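You operate a simulated robot arm through the tools that you are given. There is no shell and no other tool.

The job below is to be done with a simulated robot arm. You get a single attempt, and the scene is never put back.

JOB
Swab the steel plate's smear with the green swab and count it.
Fine: it goes in the swab drawer; shut the drawer before you press the count button. Where these are worked on the way, their far stop is far enough and under half their travel is too little: swab drawer. What is to be rubbed or washed off counts as gone when no trace of it is left.

The check looks at the end state, three seconds after you hand in, the way a careful person would. Anything else that was tipped, shoved, dropped, spilled or broken makes it a failure.

ROBOT AND FRAMES
A 6-joint arm with a four-finger gripper, fixed in place. Base frame: the origin is on the floor under the middle of its stand, x ahead of it, y to its left, z up; the work surface is at about z = 0.88. Units: m, rad, N and s.
With the tool pointing down near the work surface it reaches from about 0.28 to 0.7 m from the base axis. Its first joint turns from -2.897 to 2.897 rad. Payload 3.43 kg.
The tool frame sits at the grasp point between the pads (the TCP): z along the fingers, y along the line on which they close. The tips reach 0.03 m beyond it. The gripper opens to 0.12 m; its body begins 0.085 m behind the TCP.
Orientation is that of the tool frame in the base frame, as [roll, pitch, yaw] about the fixed x, y, z axes, in that order (R = Rz(yaw) Ry(pitch) Rx(roll)). With the fingers straight down and closing along the base's y, the tool's x points along the base's -x, its y along +y and its z along -z.

CONTROLS
- The arm moves only by the tool apply_moves. Its argument "increments" is a list of rows, each a list of 7 numbers: the closure in counts, from 0 (fully open) to 255 (shut), then the shift along the base's x, y, z in m, then the turn, a rotation vector about the base's x, y, z in rad. In form: [[grip, dx, dy, dz, rx, ry, rz], ...]. A call has 1 to 20 rows; each row is the pose to reach, as a shift and turn from the pose commanded when the call began. Rows are played at 5 a second. More than 0.05 m and 0.15 rad between two rows, or a gripper value outside its range, and nothing of the call is played. Where a pose cannot be reached the arm comes as near as it can. A force on the tool above 40 N (or 10 N above the force at the start of the call, whichever is more), or a blocked arm, ends the call early, and 0.2 s more pass. The fingers move at their own pace (about 0.04 m/s each) and stop on an object; they squeeze with about 33 N. The grip force told is the motor's: it shows also when the fingers shut on nothing. Time passes only in rows, and 0.2 s behind the last, so rows that repeat a pose let the fingers close. The reply holds the time, the measured pose of the TCP, the force on the tool along the base axes, the opening and the grip force, in the units named above and with some noise, with the torque about the TCP (base axes, N m) and any sound that the robot's microphone picked up.
- Cameras (640 x 400 px; columns grow to the right, rows downward): "scene" is fixed at [0.2199, 0.5, 1.4814]; the picture's right is [-0.81, -0.58, 0.00], its down [-0.33, 0.46, -0.82] and it looks along [0.48, -0.67, -0.57] (base axes); focal length 330 px, centre (320, 200). "wrist" rides on the gripper at [0.071, -0.017, -0.121] in the tool frame; the picture's right is [0.23, 0.97, 0.00], its down [-0.81, 0.19, -0.55] and it looks along [-0.54, 0.13, 0.83] (tool axes); focal length 275 px, centre (320, 200). There is no depth. A picture from a camera that has moved, and an enlarged one, comes with that camera's place and axes in the base frame and with its lens.
- snapshot(camera): a new picture of that camera. No time passes.
- slide_trunk(by): moves the trunk up (or, below 0, down) by that many m; the arm rides with it, the base frame stays. It gives what a move gives, with no picture.
- close_up(camera, box): a new picture of the part [left, top, right, bottom] of that camera's present view, enlarged. No time passes.
- sign_off(): hands the job in; it is judged then, once.

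Nothing tells you positions but the pictures and the camera data. Unless the task says otherwise, let go and move clear before handing in.

The tools are called after "Call:" as a command line: name --pt "numbers of a row" for each row, then --argument value for the rest, lists and objects as JSON in quotes. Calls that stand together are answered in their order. apply_moves: Moves the arm, as the interface text tells. Its arguments: {"type":"object","properties":{"increments":{"type":"array","items":{"type":"array","items":{"type":"number"}}}},"required":["increments"]} The other tools are called the same way: slide_trunk (by) moves the trunk up or down; snapshot (camera) takes a picture; close_up (camera, box) takes an enlarged picture of a part of a camera's view; sign_off () hands the job in.

At the start:

```text
time_s: 0.0
ee_pos: [0.5456, 0.0826, 1.2648]
tool_rot: [3.141, 0.0, -3.141]
contact_force: [-0.3, 0.4, -0.7]
torque: [0.04, 0.01, 0.0]
gripper_width: 0.1201
gripper_force: 0.1
trunk travel left (down, up): [-0.2, 0.24]
```

scene: 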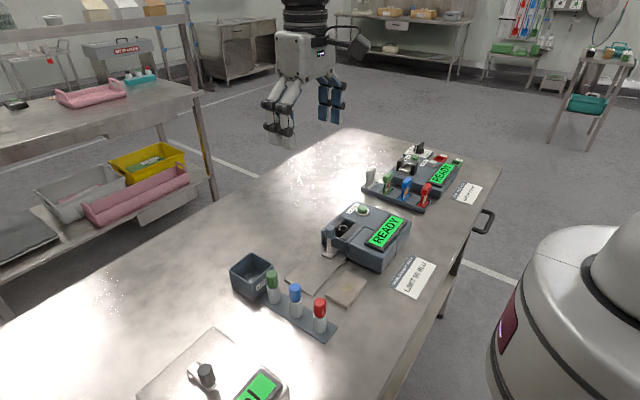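
wrist: 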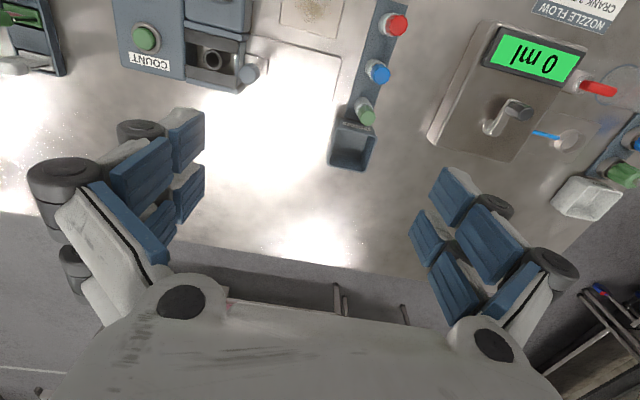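

I see a bench with several stations: a counter device with a COUNT button and a drawer, a rack of green, blue and red swabs, two plates, and a nozzle-flow device. I'll take close-ups first to locate everything.

Call:
close_up --camera "scene" --box '[220, 180, 460, 340]'

Call:
close_up --camera "wrist" --box '[90, 0, 410, 200]'

Call:
close_up --camera "scene" --box '[340, 130, 500, 230]'

Call:
close_up --camera "scene" --box '[310, 190, 430, 280]'

```text
2.50 times, centred on (340, 260) of scene
camera zoom: at [0.2199, 0.5, 1.4814], right [-0.81, -0.58, 0.0], down [-0.33, 0.46, -0.82], along [0.48, -0.67, -0.57], focal length 825 px, centre (270, 50)
```

zoom: 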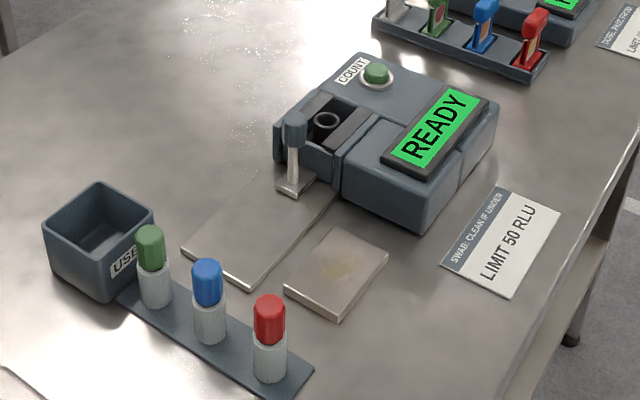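

```text
2.00 times, centred on (250, 100) of wrist
camera zoom: at [0.4757, 0.0654, 1.3874], right [-0.23, 0.97, 0.0], down [0.81, 0.19, 0.55], along [0.54, 0.13, -0.83], focal length 551 px, centre (460, 400)
```

zoom: 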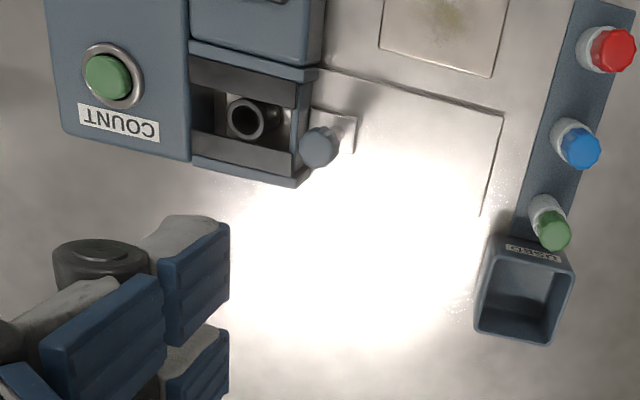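

```text
4.00 times, centred on (420, 180) of scene
camera zoom: at [0.2199, 0.5, 1.4814], right [-0.81, -0.58, 0.0], down [-0.33, 0.46, -0.82], along [0.48, -0.67, -0.57], focal length 1320 px, centre (-80, 280)
```

zoom: 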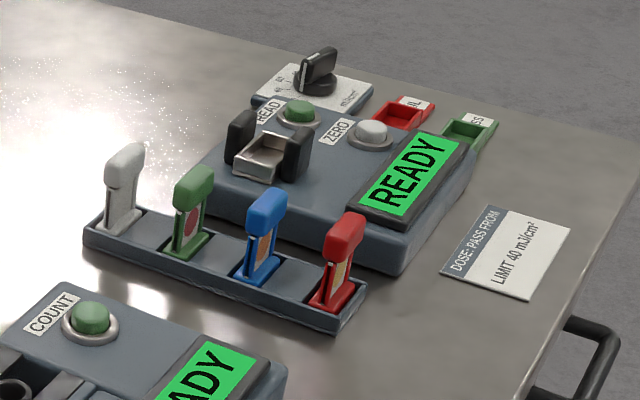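

```text
4.44 times, centred on (370, 235) of scene
camera zoom: at [0.2199, 0.5, 1.4814], right [-0.81, -0.58, 0.0], down [-0.33, 0.46, -0.82], along [0.48, -0.67, -0.57], focal length 1467 px, centre (98, 44)
```

zoom: 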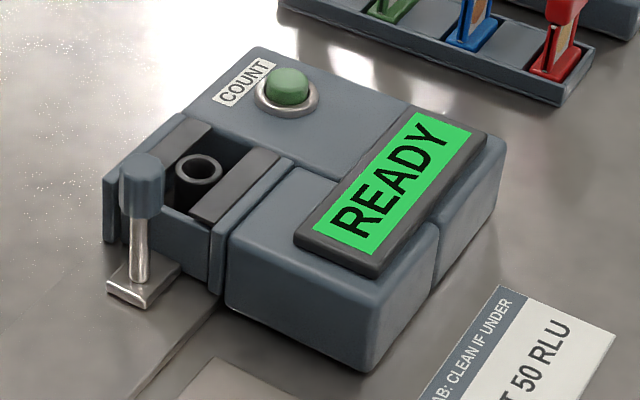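

The bench looks laid out for a robot at the origin facing +x. The counter is near (0.5, -0.15), the small plate with a smear is near (0.47, 0.055), and the green swab is near (0.584, 0.166). Next I'll look closer at the gripper, the swabs and the plates.

Call:
close_up --camera "scene" --box '[250, 20, 380, 150]'

Call:
close_up --camera "scene" --box '[225, 240, 385, 340]'

Call:
close_up --camera "wrist" --box '[240, 0, 400, 100]'

Call:
close_up --camera "scene" --box '[120, 310, 300, 400]'

```text
3.08 times, centred on (315, 85) of scene
camera zoom: at [0.2199, 0.5, 1.4814], right [-0.81, -0.58, 0.0], down [-0.33, 0.46, -0.82], along [0.48, -0.67, -0.57], focal length 1015 px, centre (335, 554)
```

zoom: 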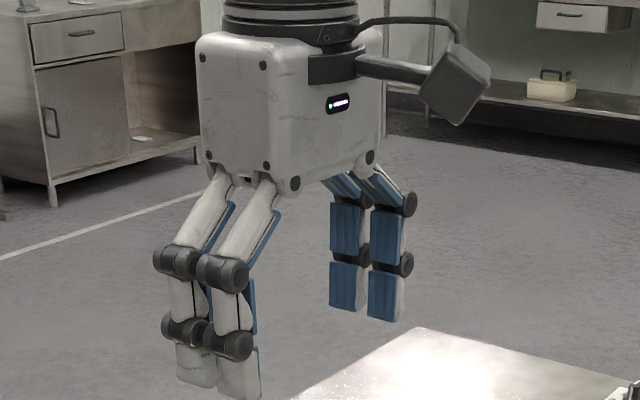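

```text
4.00 times, centred on (305, 290) of scene
camera zoom: at [0.2199, 0.5, 1.4814], right [-0.81, -0.58, 0.0], down [-0.33, 0.46, -0.82], along [0.48, -0.67, -0.57], focal length 1320 px, centre (380, -160)
```

zoom: 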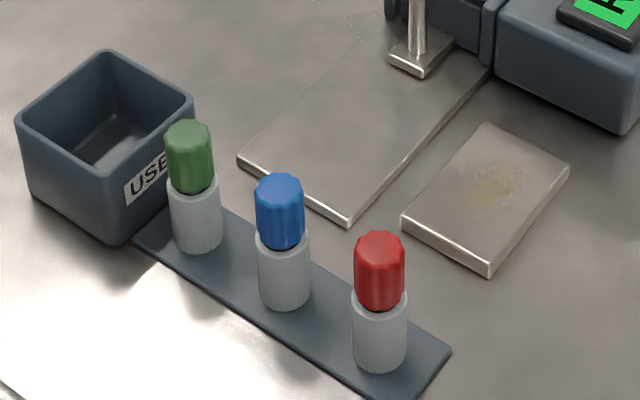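

```text
4.00 times, centred on (320, 50) of wrist
camera zoom: at [0.4757, 0.0654, 1.3874], right [-0.23, 0.97, 0.0], down [0.81, 0.19, 0.55], along [0.54, 0.13, -0.83], focal length 1101 px, centre (320, 800)
```

zoom: 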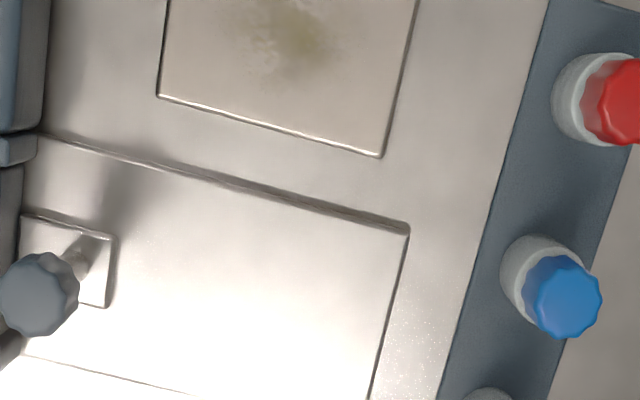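

```text
3.56 times, centred on (210, 355) of scene
camera zoom: at [0.2199, 0.5, 1.4814], right [-0.81, -0.58, 0.0], down [-0.33, 0.46, -0.82], along [0.48, -0.67, -0.57], focal length 1173 px, centre (711, -351)
```

zoom: 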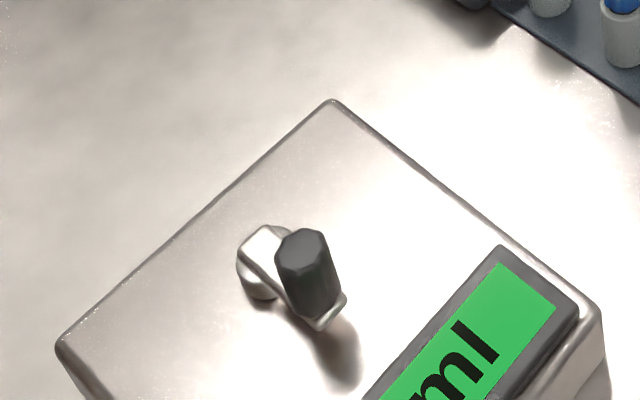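

The thin plate is the drawer's slide track, with a knob post standing on it near (0.55, 0.0). The small smeared block is the steel plate. I'll move the wrist camera over the counter, staying high, to see how the drawer works.

Call:
apply_moves --pt "0 -0.025 -0.032 -0.015 0 0 0" --pt "0 -0.05 -0.065 -0.03 0 0 0" --pt "0 -0.075 -0.098 -0.045 0 0 0" --pt "0 -0.1 -0.13 -0.06 0 0 0"

Call:
snapshot --camera "wrist"

Call:
close_up --camera "wrist" --box '[160, 0, 480, 200]'

```text
time_s: 1.0
ee_pos: [0.4464, -0.0484, 1.2068]
tool_rot: [3.141, 0.001, -3.141]
contact_force: [0.2, -0.4, 0.1]
torque: [0.0, -0.01, -0.02]
gripper_width: 0.1198
gripper_force: 0.0
trunk travel left (down, up): [-0.2, 0.24]
```

```text
taken
camera wrist: at [0.3746, -0.0662, 1.3281], right [-0.23, 0.97, 0.0], down [0.81, 0.19, 0.55], along [0.54, 0.13, -0.83], focal length 275 px, centre (320, 200)
```

wrist: 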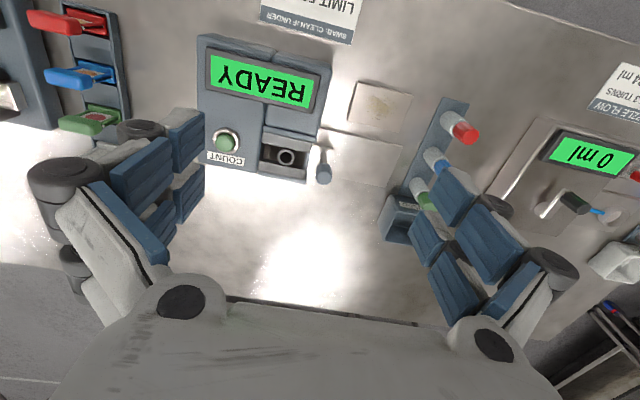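

```text
2.00 times, centred on (320, 100) of wrist
camera zoom: at [0.3746, -0.0662, 1.3281], right [-0.23, 0.97, 0.0], down [0.81, 0.19, 0.55], along [0.54, 0.13, -0.83], focal length 551 px, centre (320, 400)
```

zoom: 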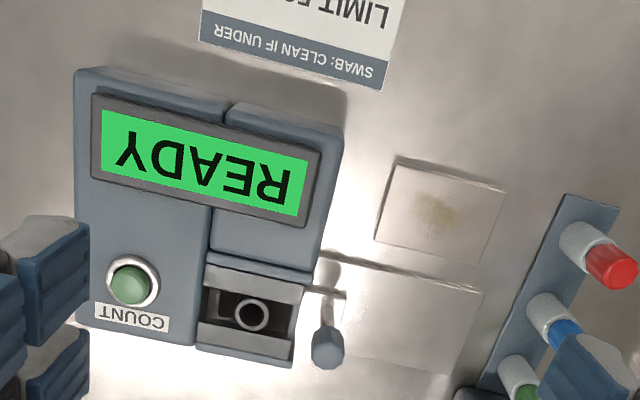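

The drawer looks near its shut position, with a socket in the middle. I'll zoom in further on it.

Call:
close_up --camera "wrist" --box '[240, 120, 352, 190]'

Call:
close_up --camera "scene" --box '[310, 195, 390, 265]'

Call:
snapshot --camera "scene"

```text
5.71 times, centred on (296, 155) of wrist
camera zoom: at [0.3746, -0.0662, 1.3281], right [-0.23, 0.97, 0.0], down [0.81, 0.19, 0.55], along [0.54, 0.13, -0.83], focal length 1573 px, centre (457, 457)
```

zoom: 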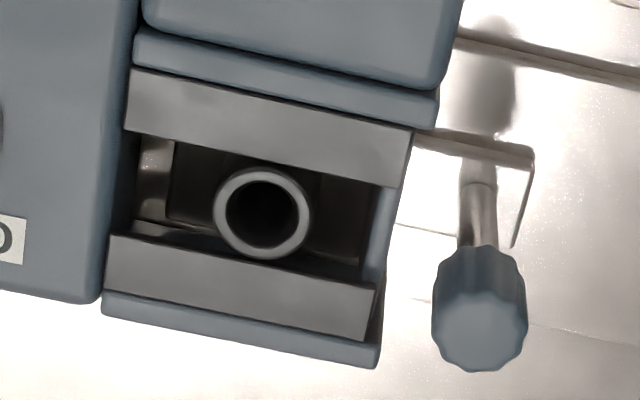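

```text
5.71 times, centred on (350, 230) of scene
camera zoom: at [0.2199, 0.5, 1.4814], right [-0.81, -0.58, 0.0], down [-0.33, 0.46, -0.82], along [0.48, -0.67, -0.57], focal length 1886 px, centre (149, 29)
```

zoom: 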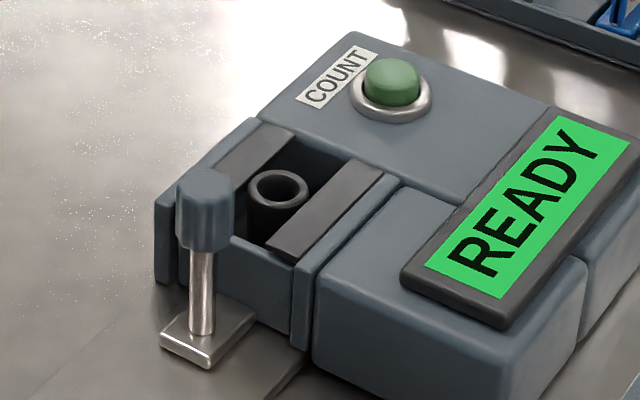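

```text
taken
```

scene: 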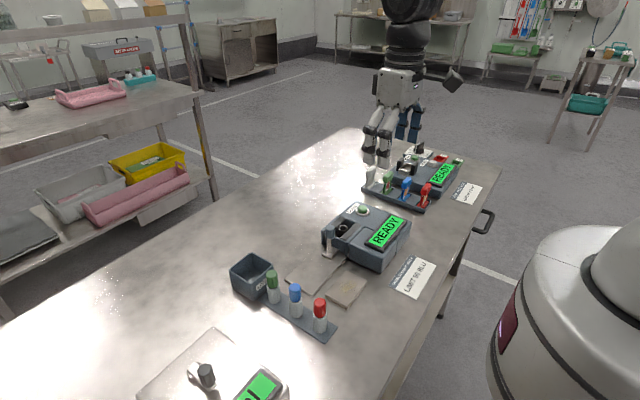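

The drawer is shut: a tray with a tube socket, moved by a knob post standing on a small foot. I'll go lower for a closer look at the post and the gap to the housing.

Call:
apply_moves --pt "0 -0.005 0.0 -0.04 0 0 0" --pt "0 -0.01 0.0 -0.08 0 0 0" --pt "0 -0.02 0.0 -0.12 0 0 0" --pt "0 -0.02 0.0 -0.12 0 0 0"

Call:
snapshot --camera "wrist"

Call:
close_up --camera "wrist" --box '[220, 120, 412, 240]'

Call:
snapshot --camera "scene"

```text
time_s: 2.0
ee_pos: [0.4245, -0.0485, 1.0858]
tool_rot: [3.141, -0.001, 3.141]
contact_force: [0.7, -0.8, 0.1]
torque: [0.01, -0.01, -0.03]
gripper_width: 0.1197
gripper_force: 0.1
trunk travel left (down, up): [-0.2, 0.24]
```

```text
taken
camera wrist: at [0.3533, -0.0663, 1.2076], right [-0.23, 0.97, 0.0], down [0.81, 0.19, 0.55], along [0.54, 0.13, -0.83], focal length 275 px, centre (320, 200)
```

wrist: 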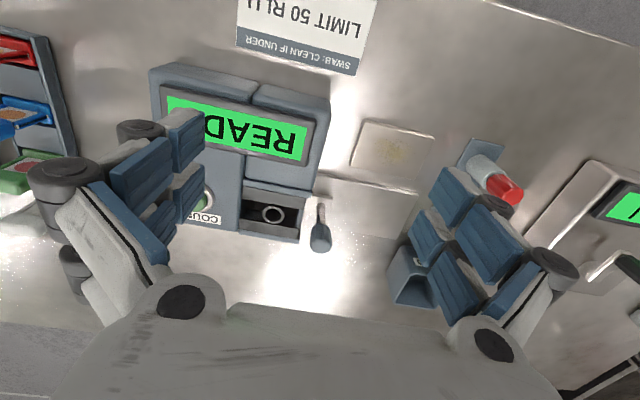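

```text
3.33 times, centred on (316, 180) of wrist
camera zoom: at [0.3533, -0.0663, 1.2076], right [-0.23, 0.97, 0.0], down [0.81, 0.19, 0.55], along [0.54, 0.13, -0.83], focal length 918 px, centre (333, 267)
```

zoom: 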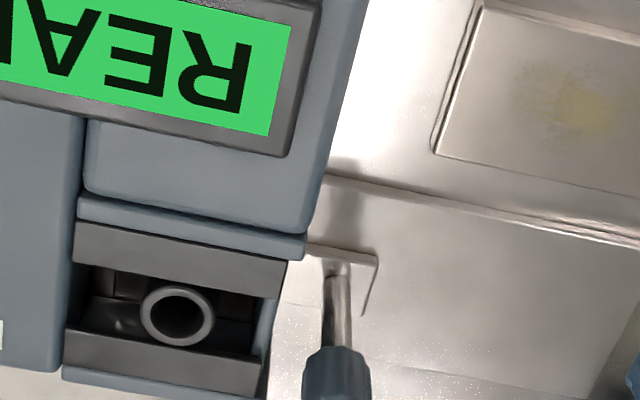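

```text
taken
```

scene: 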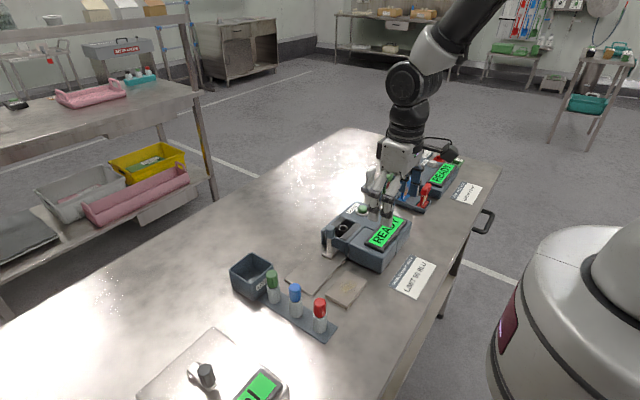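

The post sits at about (0.561, -0.016), with its knob spanning z 0.942–0.972 and the housing front at y ≈ -0.04. I'll turn the gripper 90° so it closes along x, and stand it above the knob a little toward +y so the fingers stay clear of the housing.

Call:
apply_moves --pt "0 0.012 0.0043 0 0 0 -0.1428" --pt "0 0.024 0.0086 0 0 0 -0.2856" --pt "0 0.036 0.0129 0 0 0 -0.4284" --pt "0 0.048 0.0172 0 0 0 -0.5712" --pt "0 0.06 0.0215 0 0 0 -0.714" --pt "0 0.072 0.0258 0 0 0 -0.8568" --pt "0 0.084 0.0301 0 0 0 -0.9996" --pt "0 0.096 0.0344 0 0 0 -1.1424" --pt "0 0.108 0.0387 0 0 0 -1.2852" --pt "0 0.12 0.043 0 0 0 -1.428" --pt "0 0.1354 0.0474 0 0 0 -1.5708" --pt "0 0.1354 0.0474 0 0 0 -1.5708"

Call:
snapshot --camera "wrist"

Call:
snapshot --camera "scene"

```text
time_s: 4.6
ee_pos: [0.562, 0.0021, 1.0858]
tool_rot: [-3.141, 0.0, 1.568]
contact_force: [-0.3, -0.7, -0.2]
torque: [-0.01, 0.0, 0.0]
gripper_width: 0.1201
gripper_force: 0.1
trunk travel left (down, up): [-0.2, 0.24]
```

```text
taken
camera wrist: at [0.5457, 0.0727, 1.2073], right [0.97, 0.23, 0.0], down [0.19, -0.81, 0.55], along [0.13, -0.54, -0.83], focal length 275 px, centre (320, 200)
```

wrist: 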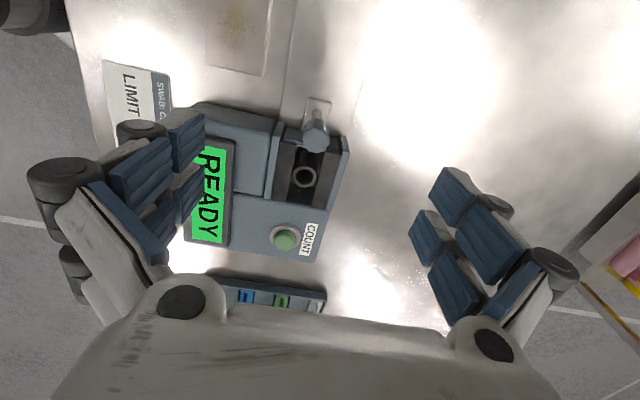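

```text
taken
```

scene: 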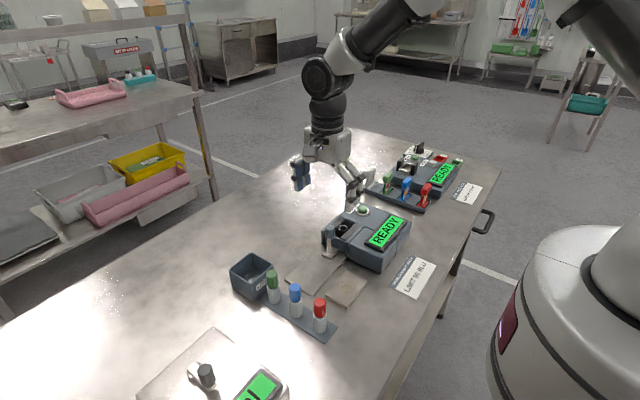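

The gripper is now above the knob with its closing axis along x. I'll look at the knob and drawer from this angle to refine the positions.

Call:
close_up --camera "wrist" --box '[200, 60, 392, 180]'

Call:
close_up --camera "wrist" --box '[240, 90, 368, 260]'

```text
3.33 times, centred on (296, 120) of wrist
camera zoom: at [0.5457, 0.0727, 1.2073], right [0.97, 0.23, 0.0], down [0.19, -0.81, 0.55], along [0.13, -0.54, -0.83], focal length 918 px, centre (400, 467)
```

zoom: 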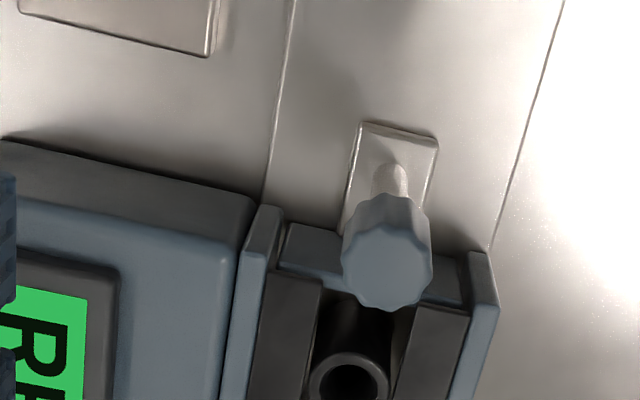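

```text
2.35 times, centred on (304, 175) of wrist
camera zoom: at [0.5457, 0.0727, 1.2073], right [0.97, 0.23, 0.0], down [0.19, -0.81, 0.55], along [0.13, -0.54, -0.83], focal length 648 px, centre (358, 259)
```

zoom: 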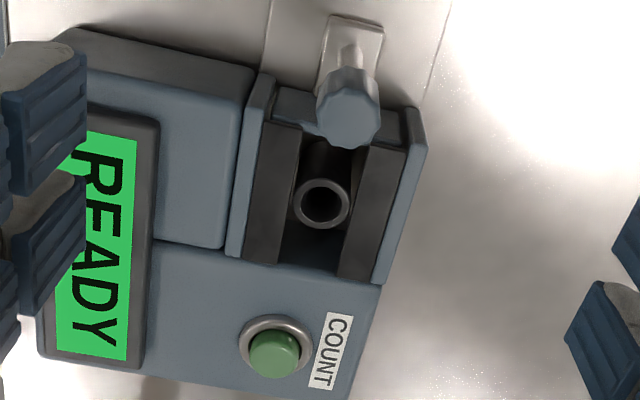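

The knob centre is at about (0.5625, -0.0145), and the +y offset keeps the fingers off the housing. I'll descend so the pads straddle the knob, then close.

Call:
apply_moves --pt "0 0.0015 0 -0.04 0 0 0" --pt "0 0.0015 0 -0.08 0 0 0" --pt "0 0.0015 0 -0.1 0 0 0" --pt "0 0.0015 0 -0.12 0 0 0" --pt "0 0.0015 0 -0.12 0 0 0"

Call:
close_up --camera "scene" --box '[270, 150, 430, 290]'

Call:
snapshot --camera "wrist"

```text
time_s: 5.8
ee_pos: [0.5633, -0.0006, 0.9638]
tool_rot: [3.141, -0.002, 1.57]
contact_force: [0.2, 0.1, 0.4]
torque: [0.0, 0.0, 0.0]
gripper_width: 0.1204
gripper_force: 0.0
trunk travel left (down, up): [-0.2, 0.24]
```

```text
2.86 times, centred on (350, 220) of scene
camera zoom: at [0.2199, 0.5, 1.4814], right [-0.81, -0.58, 0.0], down [-0.33, 0.46, -0.82], along [0.48, -0.67, -0.57], focal length 943 px, centre (234, 143)
```

zoom: 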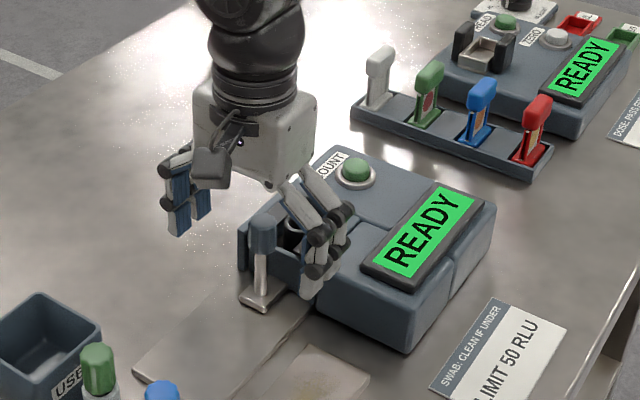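

```text
taken
camera wrist: at [0.5461, 0.0707, 1.0856], right [0.97, 0.23, 0.0], down [0.19, -0.81, 0.55], along [0.13, -0.54, -0.83], focal length 275 px, centre (320, 200)
```

wrist: 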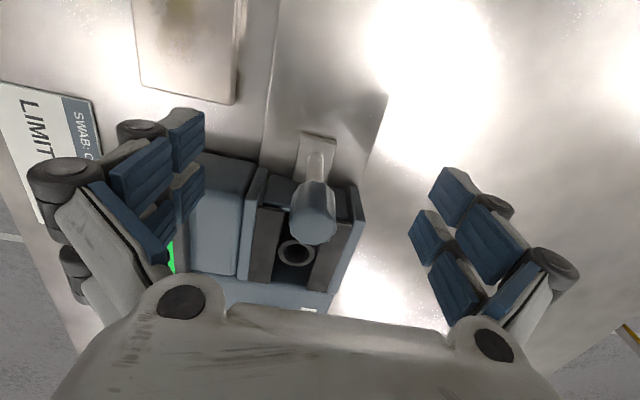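

The fingers straddle the knob and there is no contact. Closing on it now.

Call:
apply_moves --pt "80 0 0 0 0 0 0" --pt "140 0 0 0 0 0 0" --pt "200 0 0 0 0 0 0" --pt "255 0 0 0 0 0 0" --pt "255 0 0 0 0 0 0" --pt "255 0 0 0 0 0 0" --pt "255 0 0 0 0 0 0" --pt "255 0 0 0 0 0 0"

Call:
close_up --camera "scene" --box '[270, 150, 430, 290]'

Call:
snapshot --camera "wrist"

```text
time_s: 7.6
ee_pos: [0.5628, -0.0, 0.965]
tool_rot: [-3.141, 0.0, 1.57]
contact_force: [-0.8, 0.2, -0.3]
torque: [-0.07, -0.01, -0.02]
gripper_width: 0.0229
gripper_force: 26.1
trunk travel left (down, up): [-0.2, 0.24]
```

```text
2.86 times, centred on (350, 220) of scene
camera zoom: at [0.2199, 0.5, 1.4814], right [-0.81, -0.58, 0.0], down [-0.33, 0.46, -0.82], along [0.48, -0.67, -0.57], focal length 943 px, centre (234, 143)
```

zoom: 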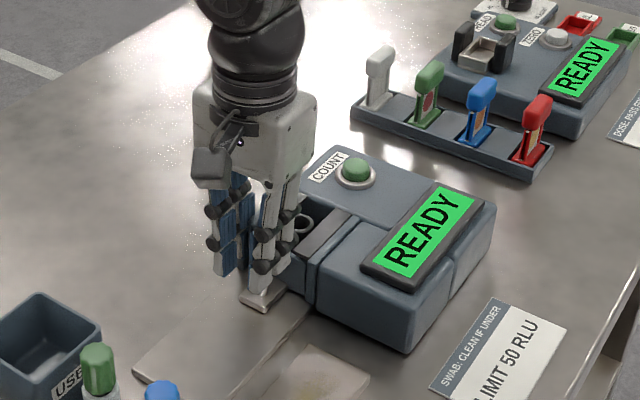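

```text
taken
camera wrist: at [0.5461, 0.0708, 1.0857], right [0.97, 0.23, 0.0], down [0.19, -0.81, 0.55], along [0.13, -0.54, -0.83], focal length 275 px, centre (320, 200)
```

wrist: 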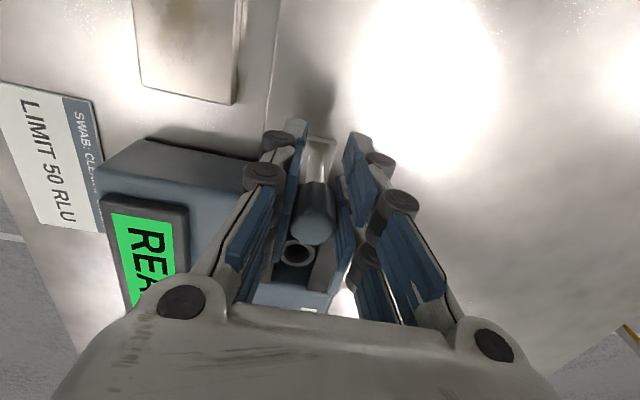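

The knob is gripped at 0.023 m opening. I'll pull the drawer along +y in small steps and watch the force for the end stop.

Call:
apply_moves --pt "255 0 0.01 0 0 0 0" --pt "255 0 0.02 0 0 0 0" --pt "255 0 0.03 0 0 0 0" --pt "255 0 0.04 0 0 0 0"

Call:
snapshot --camera "scene"

Call:
snapshot --camera "wrist"

```text
time_s: 8.6
ee_pos: [0.5617, 0.0408, 0.9635]
tool_rot: [-3.136, -0.001, 1.571]
contact_force: [-8.4, 1.2, -14.6]
torque: [-0.02, -0.11, -0.22]
gripper_width: 0.0226
gripper_force: 45.0
trunk travel left (down, up): [-0.2, 0.24]
```

```text
taken
```

scene: 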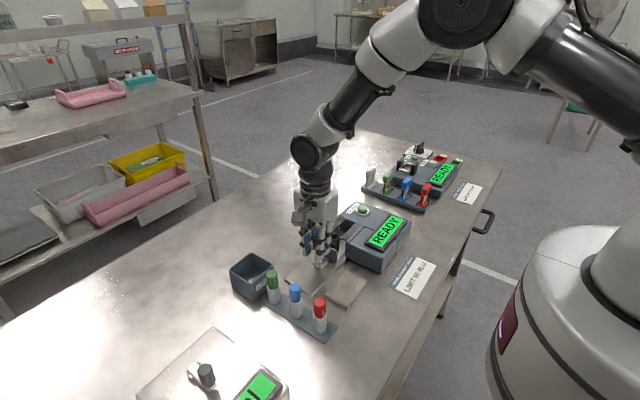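

```text
taken
camera wrist: at [0.5467, 0.1111, 1.0858], right [0.97, 0.23, -0.01], down [0.19, -0.81, 0.55], along [0.12, -0.54, -0.83], focal length 275 px, centre (320, 200)
```

wrist: 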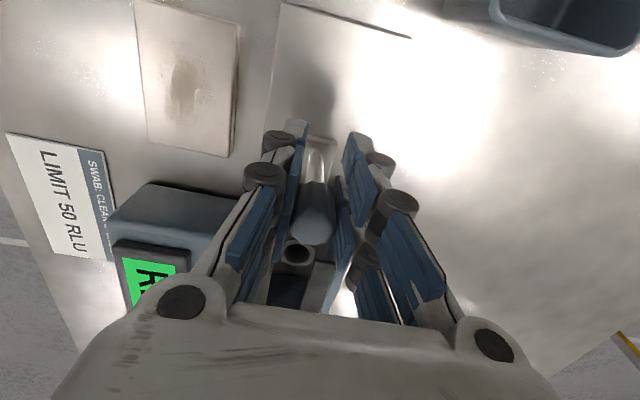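

The drawer is sliding out with the knob and has moved 4 cm so far. Continuing to its far stop.

Call:
apply_moves --pt "255 0 0.008 0 0 0 0" --pt "255 0 0.016 0 0 0 0" --pt "255 0 0.024 0 0 0 0" --pt "255 0 0.032 0 0 0 0"

Call:
close_up --camera "scene" --box '[240, 180, 420, 320]'

Call:
snapshot --camera "wrist"

```text
time_s: 9.6
ee_pos: [0.5619, 0.0735, 0.9636]
tool_rot: [-3.135, 0.0, 1.569]
contact_force: [-11.2, 0.3, -27.0]
torque: [0.19, -0.09, -0.23]
gripper_width: 0.0227
gripper_force: 45.0
trunk travel left (down, up): [-0.2, 0.24]
```

```text
2.86 times, centred on (330, 250) of scene
camera zoom: at [0.2199, 0.5, 1.4814], right [-0.81, -0.58, 0.0], down [-0.33, 0.46, -0.82], along [0.48, -0.67, -0.57], focal length 943 px, centre (291, 57)
```

zoom: 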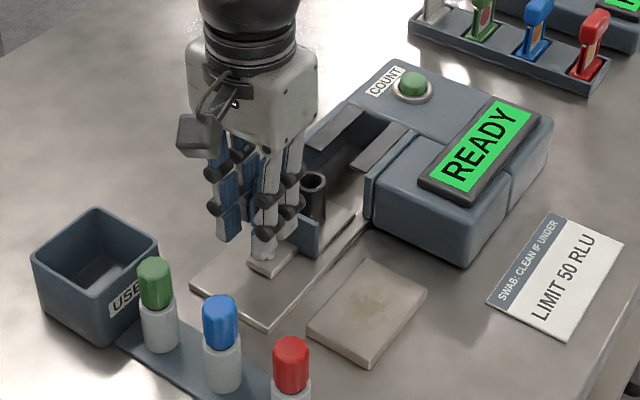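

```text
taken
camera wrist: at [0.5467, 0.144, 1.0858], right [0.97, 0.23, -0.01], down [0.19, -0.81, 0.55], along [0.12, -0.54, -0.83], focal length 275 px, centre (320, 200)
```

wrist: 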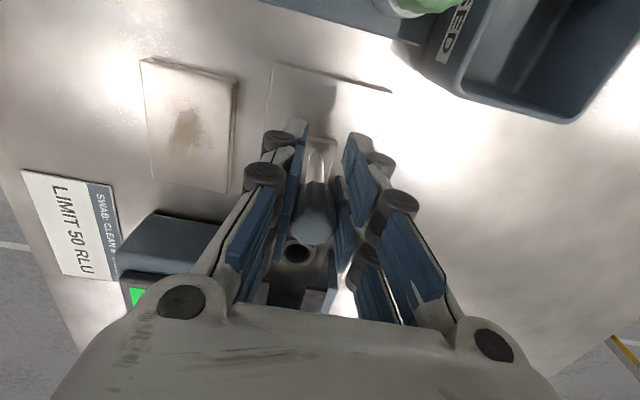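

The drawer is well out, but a downward side load of 27 N is building on the tool. I'll relax the commanded x and z slightly and keep pulling gently.

Call:
apply_moves --pt "255 -0.0007 0.0 -0.0015 0 0 0" --pt "255 -0.0007 0.006 -0.0015 0 0 0" --pt "255 -0.0007 0.012 -0.0015 0 0 0"

```text
time_s: 10.4
ee_pos: [0.5613, 0.0856, 0.9632]
tool_rot: [-3.14, 0.0, 1.572]
contact_force: [-12.8, 0.3, -18.5]
torque: [0.01, 0.0, -0.17]
gripper_width: 0.0225
gripper_force: 44.6
trunk travel left (down, up): [-0.2, 0.24]
```

Call:
apply_moves --pt "255 -0.0005 0.005 -0.0007 0 0 0" --pt "255 -0.0005 0.01 -0.0007 0 0 0" --pt "255 -0.0005 0.015 -0.0007 0 0 0" --pt "255 -0.0005 0.02 -0.0007 0 0 0"

Call:
close_up --camera "scene" --box '[240, 180, 420, 320]'

Call:
snapshot --camera "wrist"

```text
time_s: 11.4
ee_pos: [0.5646, 0.1046, 0.9655]
tool_rot: [3.137, -0.001, 1.571]
contact_force: [0.6, -0.6, -0.1]
torque: [0.07, 0.0, 0.0]
gripper_width: 0.0001
gripper_force: 33.6
trunk travel left (down, up): [-0.2, 0.24]
```

```text
2.86 times, centred on (330, 250) of scene
camera zoom: at [0.2199, 0.5, 1.4814], right [-0.81, -0.58, 0.0], down [-0.33, 0.46, -0.82], along [0.48, -0.67, -0.57], focal length 943 px, centre (291, 57)
```

zoom: 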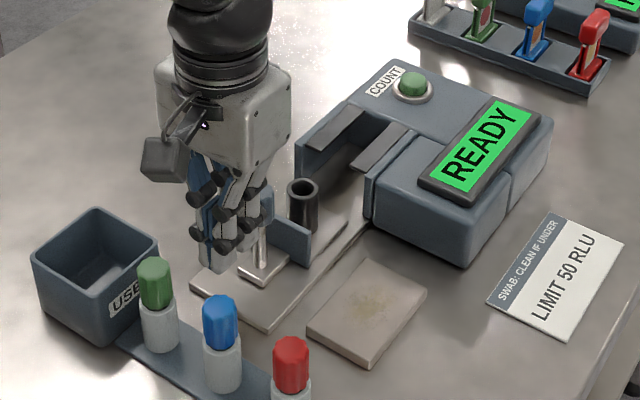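

```text
taken
camera wrist: at [0.5475, 0.1756, 1.0873], right [0.97, 0.23, 0.01], down [0.19, -0.81, 0.55], along [0.13, -0.54, -0.83], focal length 275 px, centre (320, 200)
```

wrist: 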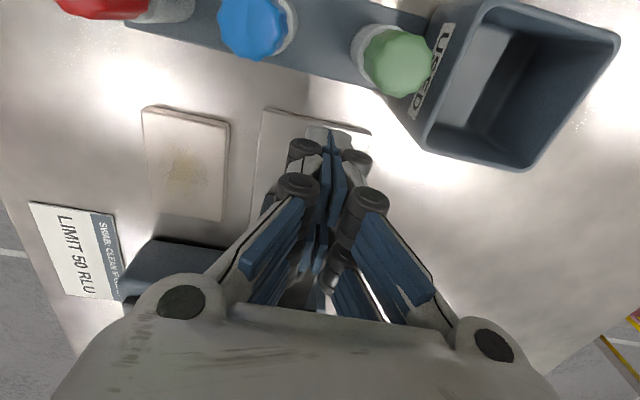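

The fingers slipped off the knob, most likely because the drawer hit its far stop. I'll raise the gripper straight up and check how far the drawer is open.

Call:
apply_moves --pt "255 0 0.0 0.04 0 0 0" --pt "255 0 0.0 0.08 0 0 0" --pt "200 0 0.0 0.12 0 0 0" --pt "100 0 0.03 0.15 0 0 0" --pt "0 0 0.06 0.17 0 0 0" --pt "0 0 0.06 0.17 0 0 0"

Call:
close_up --camera "scene" --box '[240, 180, 420, 320]'

Call:
snapshot --camera "wrist"

```text
time_s: 12.8
ee_pos: [0.5617, 0.1644, 1.1344]
tool_rot: [-3.141, 0.001, 1.57]
contact_force: [0.3, 0.0, 0.4]
torque: [0.06, -0.01, 0.01]
gripper_width: 0.0659
gripper_force: 0.1
trunk travel left (down, up): [-0.2, 0.24]
```

```text
2.86 times, centred on (330, 250) of scene
camera zoom: at [0.2199, 0.5, 1.4814], right [-0.81, -0.58, 0.0], down [-0.33, 0.46, -0.82], along [0.48, -0.67, -0.57], focal length 943 px, centre (291, 57)
```

zoom: 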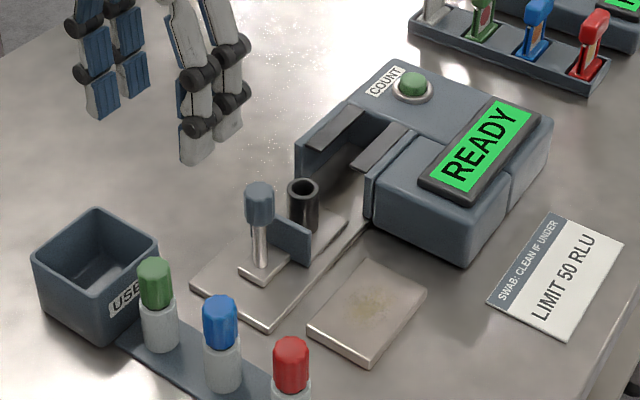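

```text
taken
camera wrist: at [0.5458, 0.2352, 1.2562], right [0.97, 0.23, 0.0], down [0.19, -0.81, 0.55], along [0.13, -0.54, -0.83], focal length 275 px, centre (320, 200)
```

wrist: 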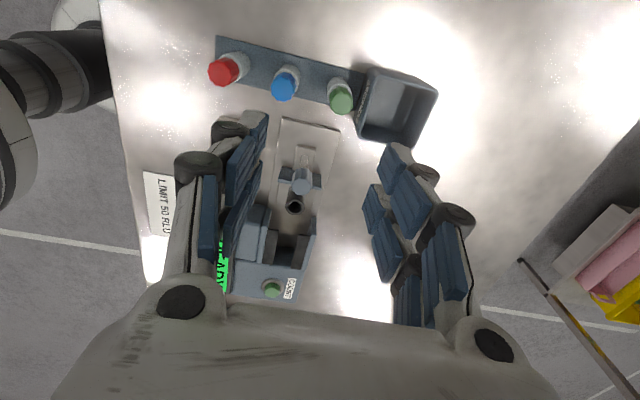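

The drawer is open about 8.5 cm and seems to be at its far stop, with the socket near (0.56, 0.012). Now I'll take a close look at the green swab and its neighbours.

Call:
close_up --camera "wrist" --box '[200, 20, 456, 180]'

Call:
close_up --camera "scene" --box '[225, 245, 345, 320]'

Call:
close_up --camera "wrist" --box '[255, 110, 351, 270]'

```text
2.50 times, centred on (328, 100) of wrist
camera zoom: at [0.5458, 0.2352, 1.2562], right [0.97, 0.23, 0.0], down [0.19, -0.81, 0.55], along [0.13, -0.54, -0.83], focal length 688 px, centre (300, 450)
```

zoom: 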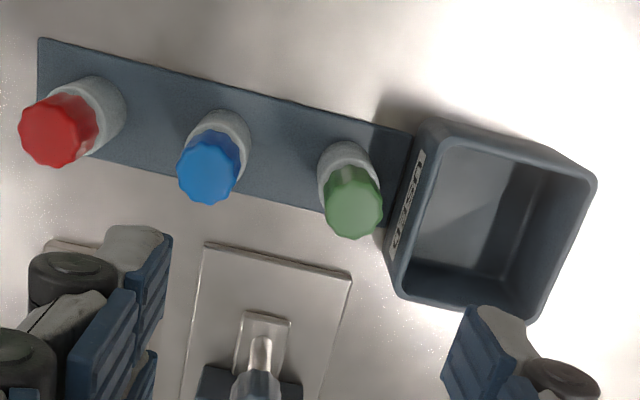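

```text
5.33 times, centred on (285, 282) of scene
camera zoom: at [0.2199, 0.5, 1.4814], right [-0.81, -0.58, 0.0], down [-0.33, 0.46, -0.82], along [0.48, -0.67, -0.57], focal length 1760 px, centre (507, -240)
```

zoom: 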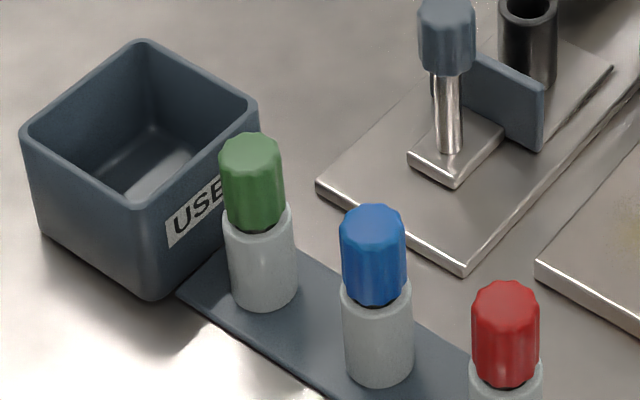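

```text
2.50 times, centred on (303, 190) of wrist
camera zoom: at [0.5458, 0.2352, 1.2562], right [0.97, 0.23, 0.0], down [0.19, -0.81, 0.55], along [0.13, -0.54, -0.83], focal length 688 px, centre (362, 225)
```

zoom: 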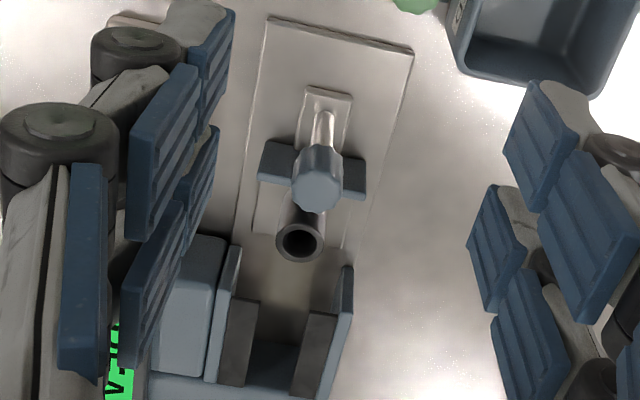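

The green cap's axis is at about (0.584, 0.166), spanning z 0.93–0.96, with the bin rim just below cap level at x ≈ 0.613. I'll turn back so the fingers close along y, half open to clear the drawer knob, and hover above the cap.

Call:
apply_moves --pt "0 0.002 0 0 0 0 0.1428" --pt "20 0.004 0 0 0 0 0.2856" --pt "40 0.006 0 0 0 0 0.4284" --pt "60 0.008 0 0 0 0 0.5712" --pt "80 0.01 0 0 0 0 0.714" --pt "100 0.012 0 0 0 0 0.8568" --pt "120 0.014 0 0 0 0 0.9996" --pt "120 0.016 0 0 0 0 1.1424" --pt "120 0.018 0 0 0 0 1.2852" --pt "120 0.02 0.001 -0.02 0 0 1.428" --pt "120 0.0227 0.002 -0.045 0 0 1.5708" --pt "120 0.0227 0.002 -0.07 0 0 1.5708" --pt "120 0.0227 0.002 -0.07 0 0 1.5708"

Call:
snapshot --camera "wrist"

Call:
close_up --camera "scene" --box '[180, 150, 380, 330]'

```text
time_s: 15.6
ee_pos: [0.5867, 0.1652, 1.0614]
tool_rot: [3.141, 0.0, 3.141]
contact_force: [0.3, -0.4, -0.1]
torque: [0.01, -0.01, -0.03]
gripper_width: 0.0635
gripper_force: 0.0
trunk travel left (down, up): [-0.2, 0.24]
```

```text
taken
camera wrist: at [0.5152, 0.1481, 1.1843], right [-0.23, 0.97, 0.0], down [0.81, 0.19, 0.55], along [0.54, 0.13, -0.83], focal length 275 px, centre (320, 200)
```

wrist: 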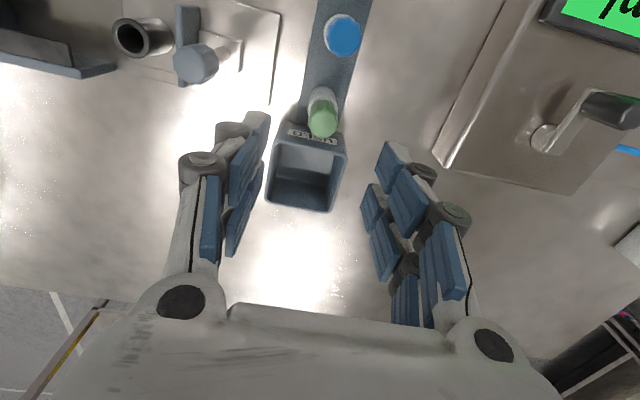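

```text
2.22 times, centred on (280, 240) of scene
camera zoom: at [0.2199, 0.5, 1.4814], right [-0.81, -0.58, 0.0], down [-0.33, 0.46, -0.82], along [0.48, -0.67, -0.57], focal length 733 px, centre (409, 111)
```

zoom: 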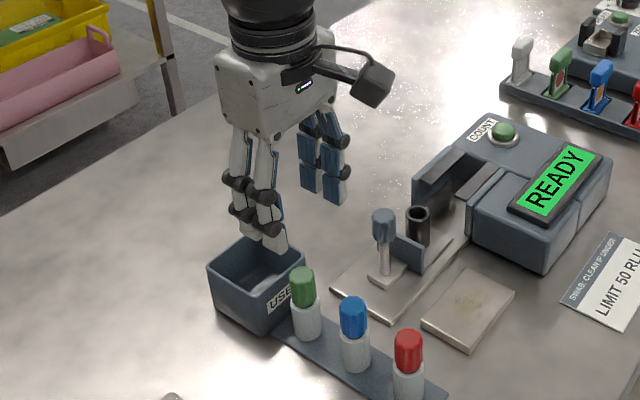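

The gripper is half open at 0.0635 m above the green swab. I'll zoom in to fix the cap's exact position before descending.

Call:
close_up --camera "wrist" --box '[260, 0, 388, 220]'

Call:
close_up --camera "wrist" --box '[270, 70, 366, 150]'

```text
1.82 times, centred on (324, 110) of wrist
camera zoom: at [0.5152, 0.1481, 1.1843], right [-0.23, 0.97, 0.0], down [0.81, 0.19, 0.55], along [0.54, 0.13, -0.83], focal length 500 px, centre (313, 364)
```

zoom: 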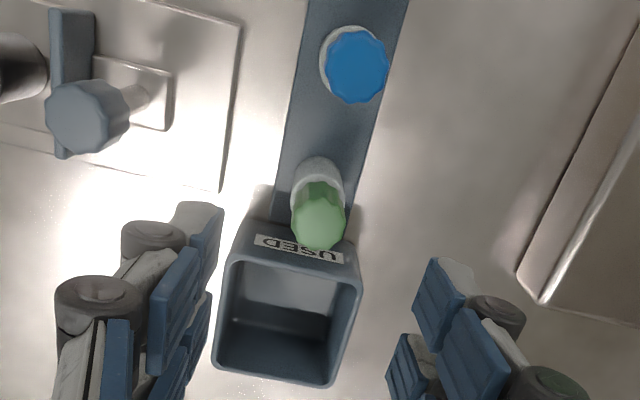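

```text
5.00 times, centred on (318, 110) of wrist
camera zoom: at [0.5152, 0.1481, 1.1843], right [-0.23, 0.97, 0.0], down [0.81, 0.19, 0.55], along [0.54, 0.13, -0.83], focal length 1376 px, centre (330, 650)
```

zoom: 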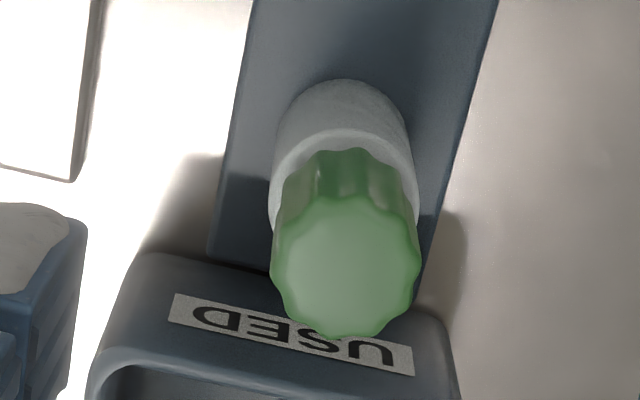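

The cap axis is confirmed at about (0.585, 0.167), with its top near z = 0.962. Descending so the tips end just above the bin rim, then closing.

Call:
apply_moves --pt "120 0 0.001 -0.03 0 0 0" --pt "120 0 0.001 -0.06 0 0 0" --pt "120 0 0.001 -0.08 0 0 0" --pt "120 0 0.001 -0.0955 0 0 0" --pt "120 0 0.001 -0.0955 0 0 0"

Call:
close_up --camera "scene" --box '[200, 180, 360, 330]'

Call:
snapshot --camera "wrist"

```text
time_s: 16.8
ee_pos: [0.5843, 0.1675, 0.966]
tool_rot: [3.141, 0.0, -3.141]
contact_force: [0.8, -0.3, -0.9]
torque: [-0.01, -0.01, 0.01]
gripper_width: 0.0635
gripper_force: 0.1
trunk travel left (down, up): [-0.2, 0.24]
```

```text
2.67 times, centred on (280, 255) of scene
camera zoom: at [0.2199, 0.5, 1.4814], right [-0.81, -0.58, 0.0], down [-0.33, 0.46, -0.82], along [0.48, -0.67, -0.57], focal length 880 px, centre (427, 53)
```

zoom: 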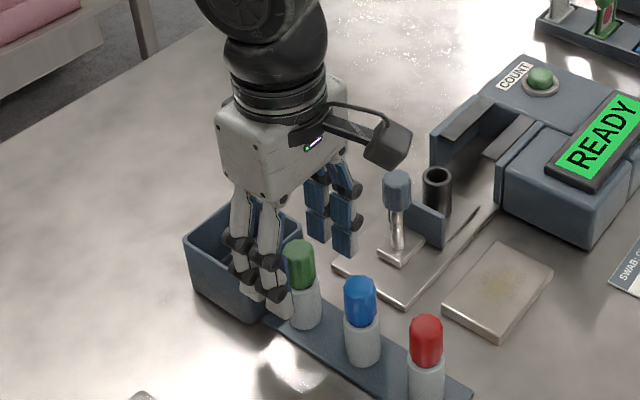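

```text
taken
camera wrist: at [0.513, 0.1497, 1.0876], right [-0.23, 0.97, 0.0], down [0.81, 0.19, 0.55], along [0.54, 0.13, -0.83], focal length 275 px, centre (320, 200)
```

wrist: 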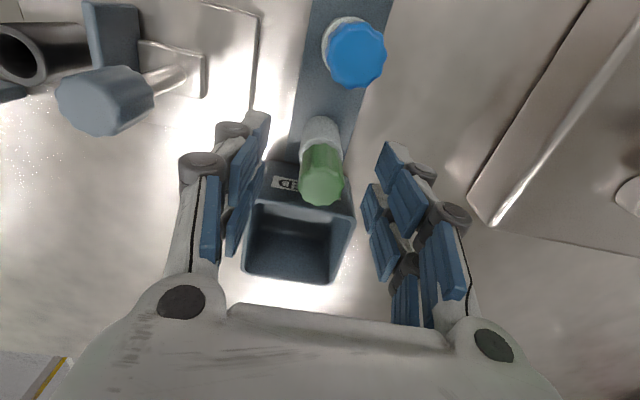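

The cap sits centred between the finger pairs. Closing on it now.

Call:
apply_moves --pt "160 0 0 0 0 0 0" --pt "200 0 0 0 0 0 0" --pt "255 0 0 0 0 0 0" --pt "255 0 0 0 0 0 0" --pt "255 0 0 0 0 0 0" --pt "255 0 0 0 0 0 0"

Call:
snapshot --camera "wrist"

```text
time_s: 18.2
ee_pos: [0.5831, 0.1668, 0.9651]
tool_rot: [3.141, 0.002, -3.14]
contact_force: [-1.2, 0.3, -0.9]
torque: [0.02, -0.02, -0.01]
gripper_width: 0.0205
gripper_force: 32.8
trunk travel left (down, up): [-0.2, 0.24]
```

```text
taken
camera wrist: at [0.5131, 0.1497, 1.0878], right [-0.23, 0.97, 0.0], down [0.81, 0.19, 0.55], along [0.54, 0.13, -0.83], focal length 275 px, centre (320, 200)
```

wrist: 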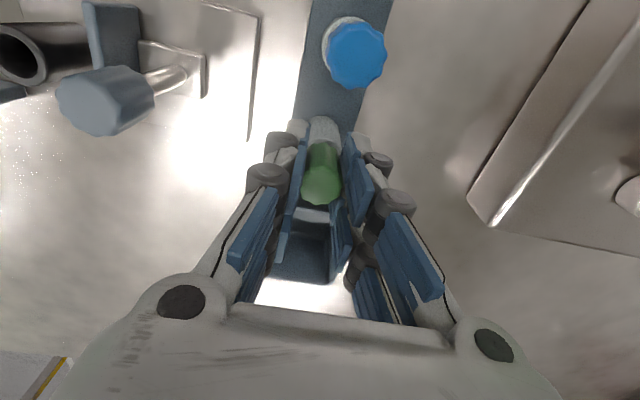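

The cap is gripped at 0.0205 m. Lifting straight up in small steps.

Call:
apply_moves --pt "255 0 0 0.01 0 0 0" --pt "255 0 0 0.02 0 0 0" --pt "255 0 0 0.03 0 0 0" --pt "255 0 0 0.04 0 0 0" --pt "255 0 0 0.055 0 0 0" --pt "255 0 0 0.07 0 0 0" --pt "255 0 0 0.09 0 0 0"

Call:
close_up --camera "scene" --box '[200, 160, 360, 320]'

Call:
snapshot --camera "wrist"

```text
time_s: 19.8
ee_pos: [0.5827, 0.167, 1.0588]
tool_rot: [3.142, 0.0, 3.141]
contact_force: [-0.4, 0.9, 0.1]
torque: [0.03, 0.0, 0.02]
gripper_width: 0.0204
gripper_force: 32.7
trunk travel left (down, up): [-0.2, 0.24]
```

```text
2.50 times, centred on (280, 240) of scene
camera zoom: at [0.2199, 0.5, 1.4814], right [-0.81, -0.58, 0.0], down [-0.33, 0.46, -0.82], along [0.48, -0.67, -0.57], focal length 825 px, centre (420, 100)
```

zoom: 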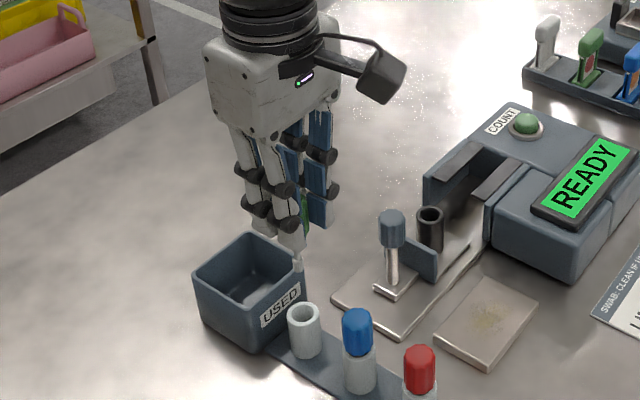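

```text
taken
camera wrist: at [0.5123, 0.1495, 1.18], right [-0.23, 0.97, 0.0], down [0.81, 0.19, 0.55], along [0.54, 0.13, -0.83], focal length 275 px, centre (320, 200)
```

wrist: 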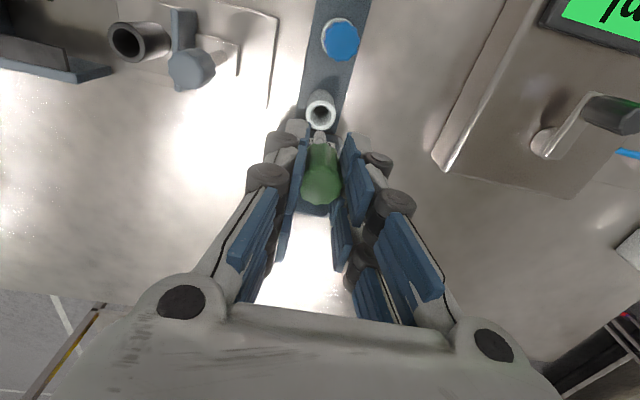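

The swab came out of its tube and the tube stayed in the rack. I'll zoom in on the tip to measure how far it extends.

Call:
close_up --camera "scene" --box '[250, 200, 340, 290]'

Call:
close_up --camera "wrist" --box '[270, 80, 374, 220]'

```text
4.44 times, centred on (295, 245) of scene
camera zoom: at [0.2199, 0.5, 1.4814], right [-0.81, -0.58, 0.0], down [-0.33, 0.46, -0.82], along [0.48, -0.67, -0.57], focal length 1467 px, centre (431, 0)
```

zoom: 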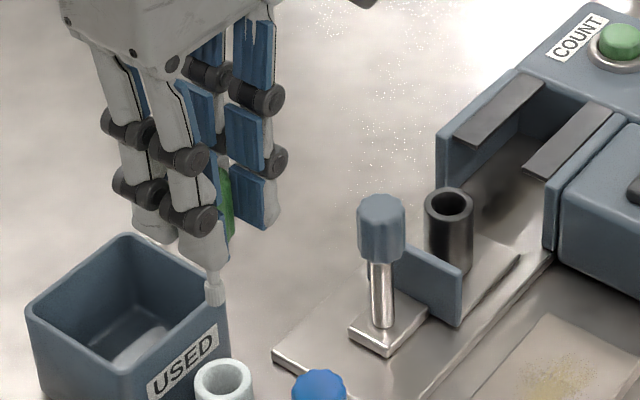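

```text
2.86 times, centred on (322, 150) of wrist
camera zoom: at [0.5123, 0.1495, 1.18], right [-0.23, 0.97, 0.0], down [0.81, 0.19, 0.55], along [0.54, 0.13, -0.83], focal length 786 px, centre (314, 343)
```

zoom: 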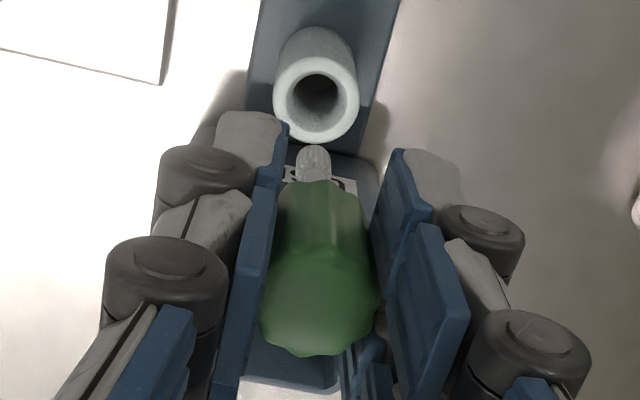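

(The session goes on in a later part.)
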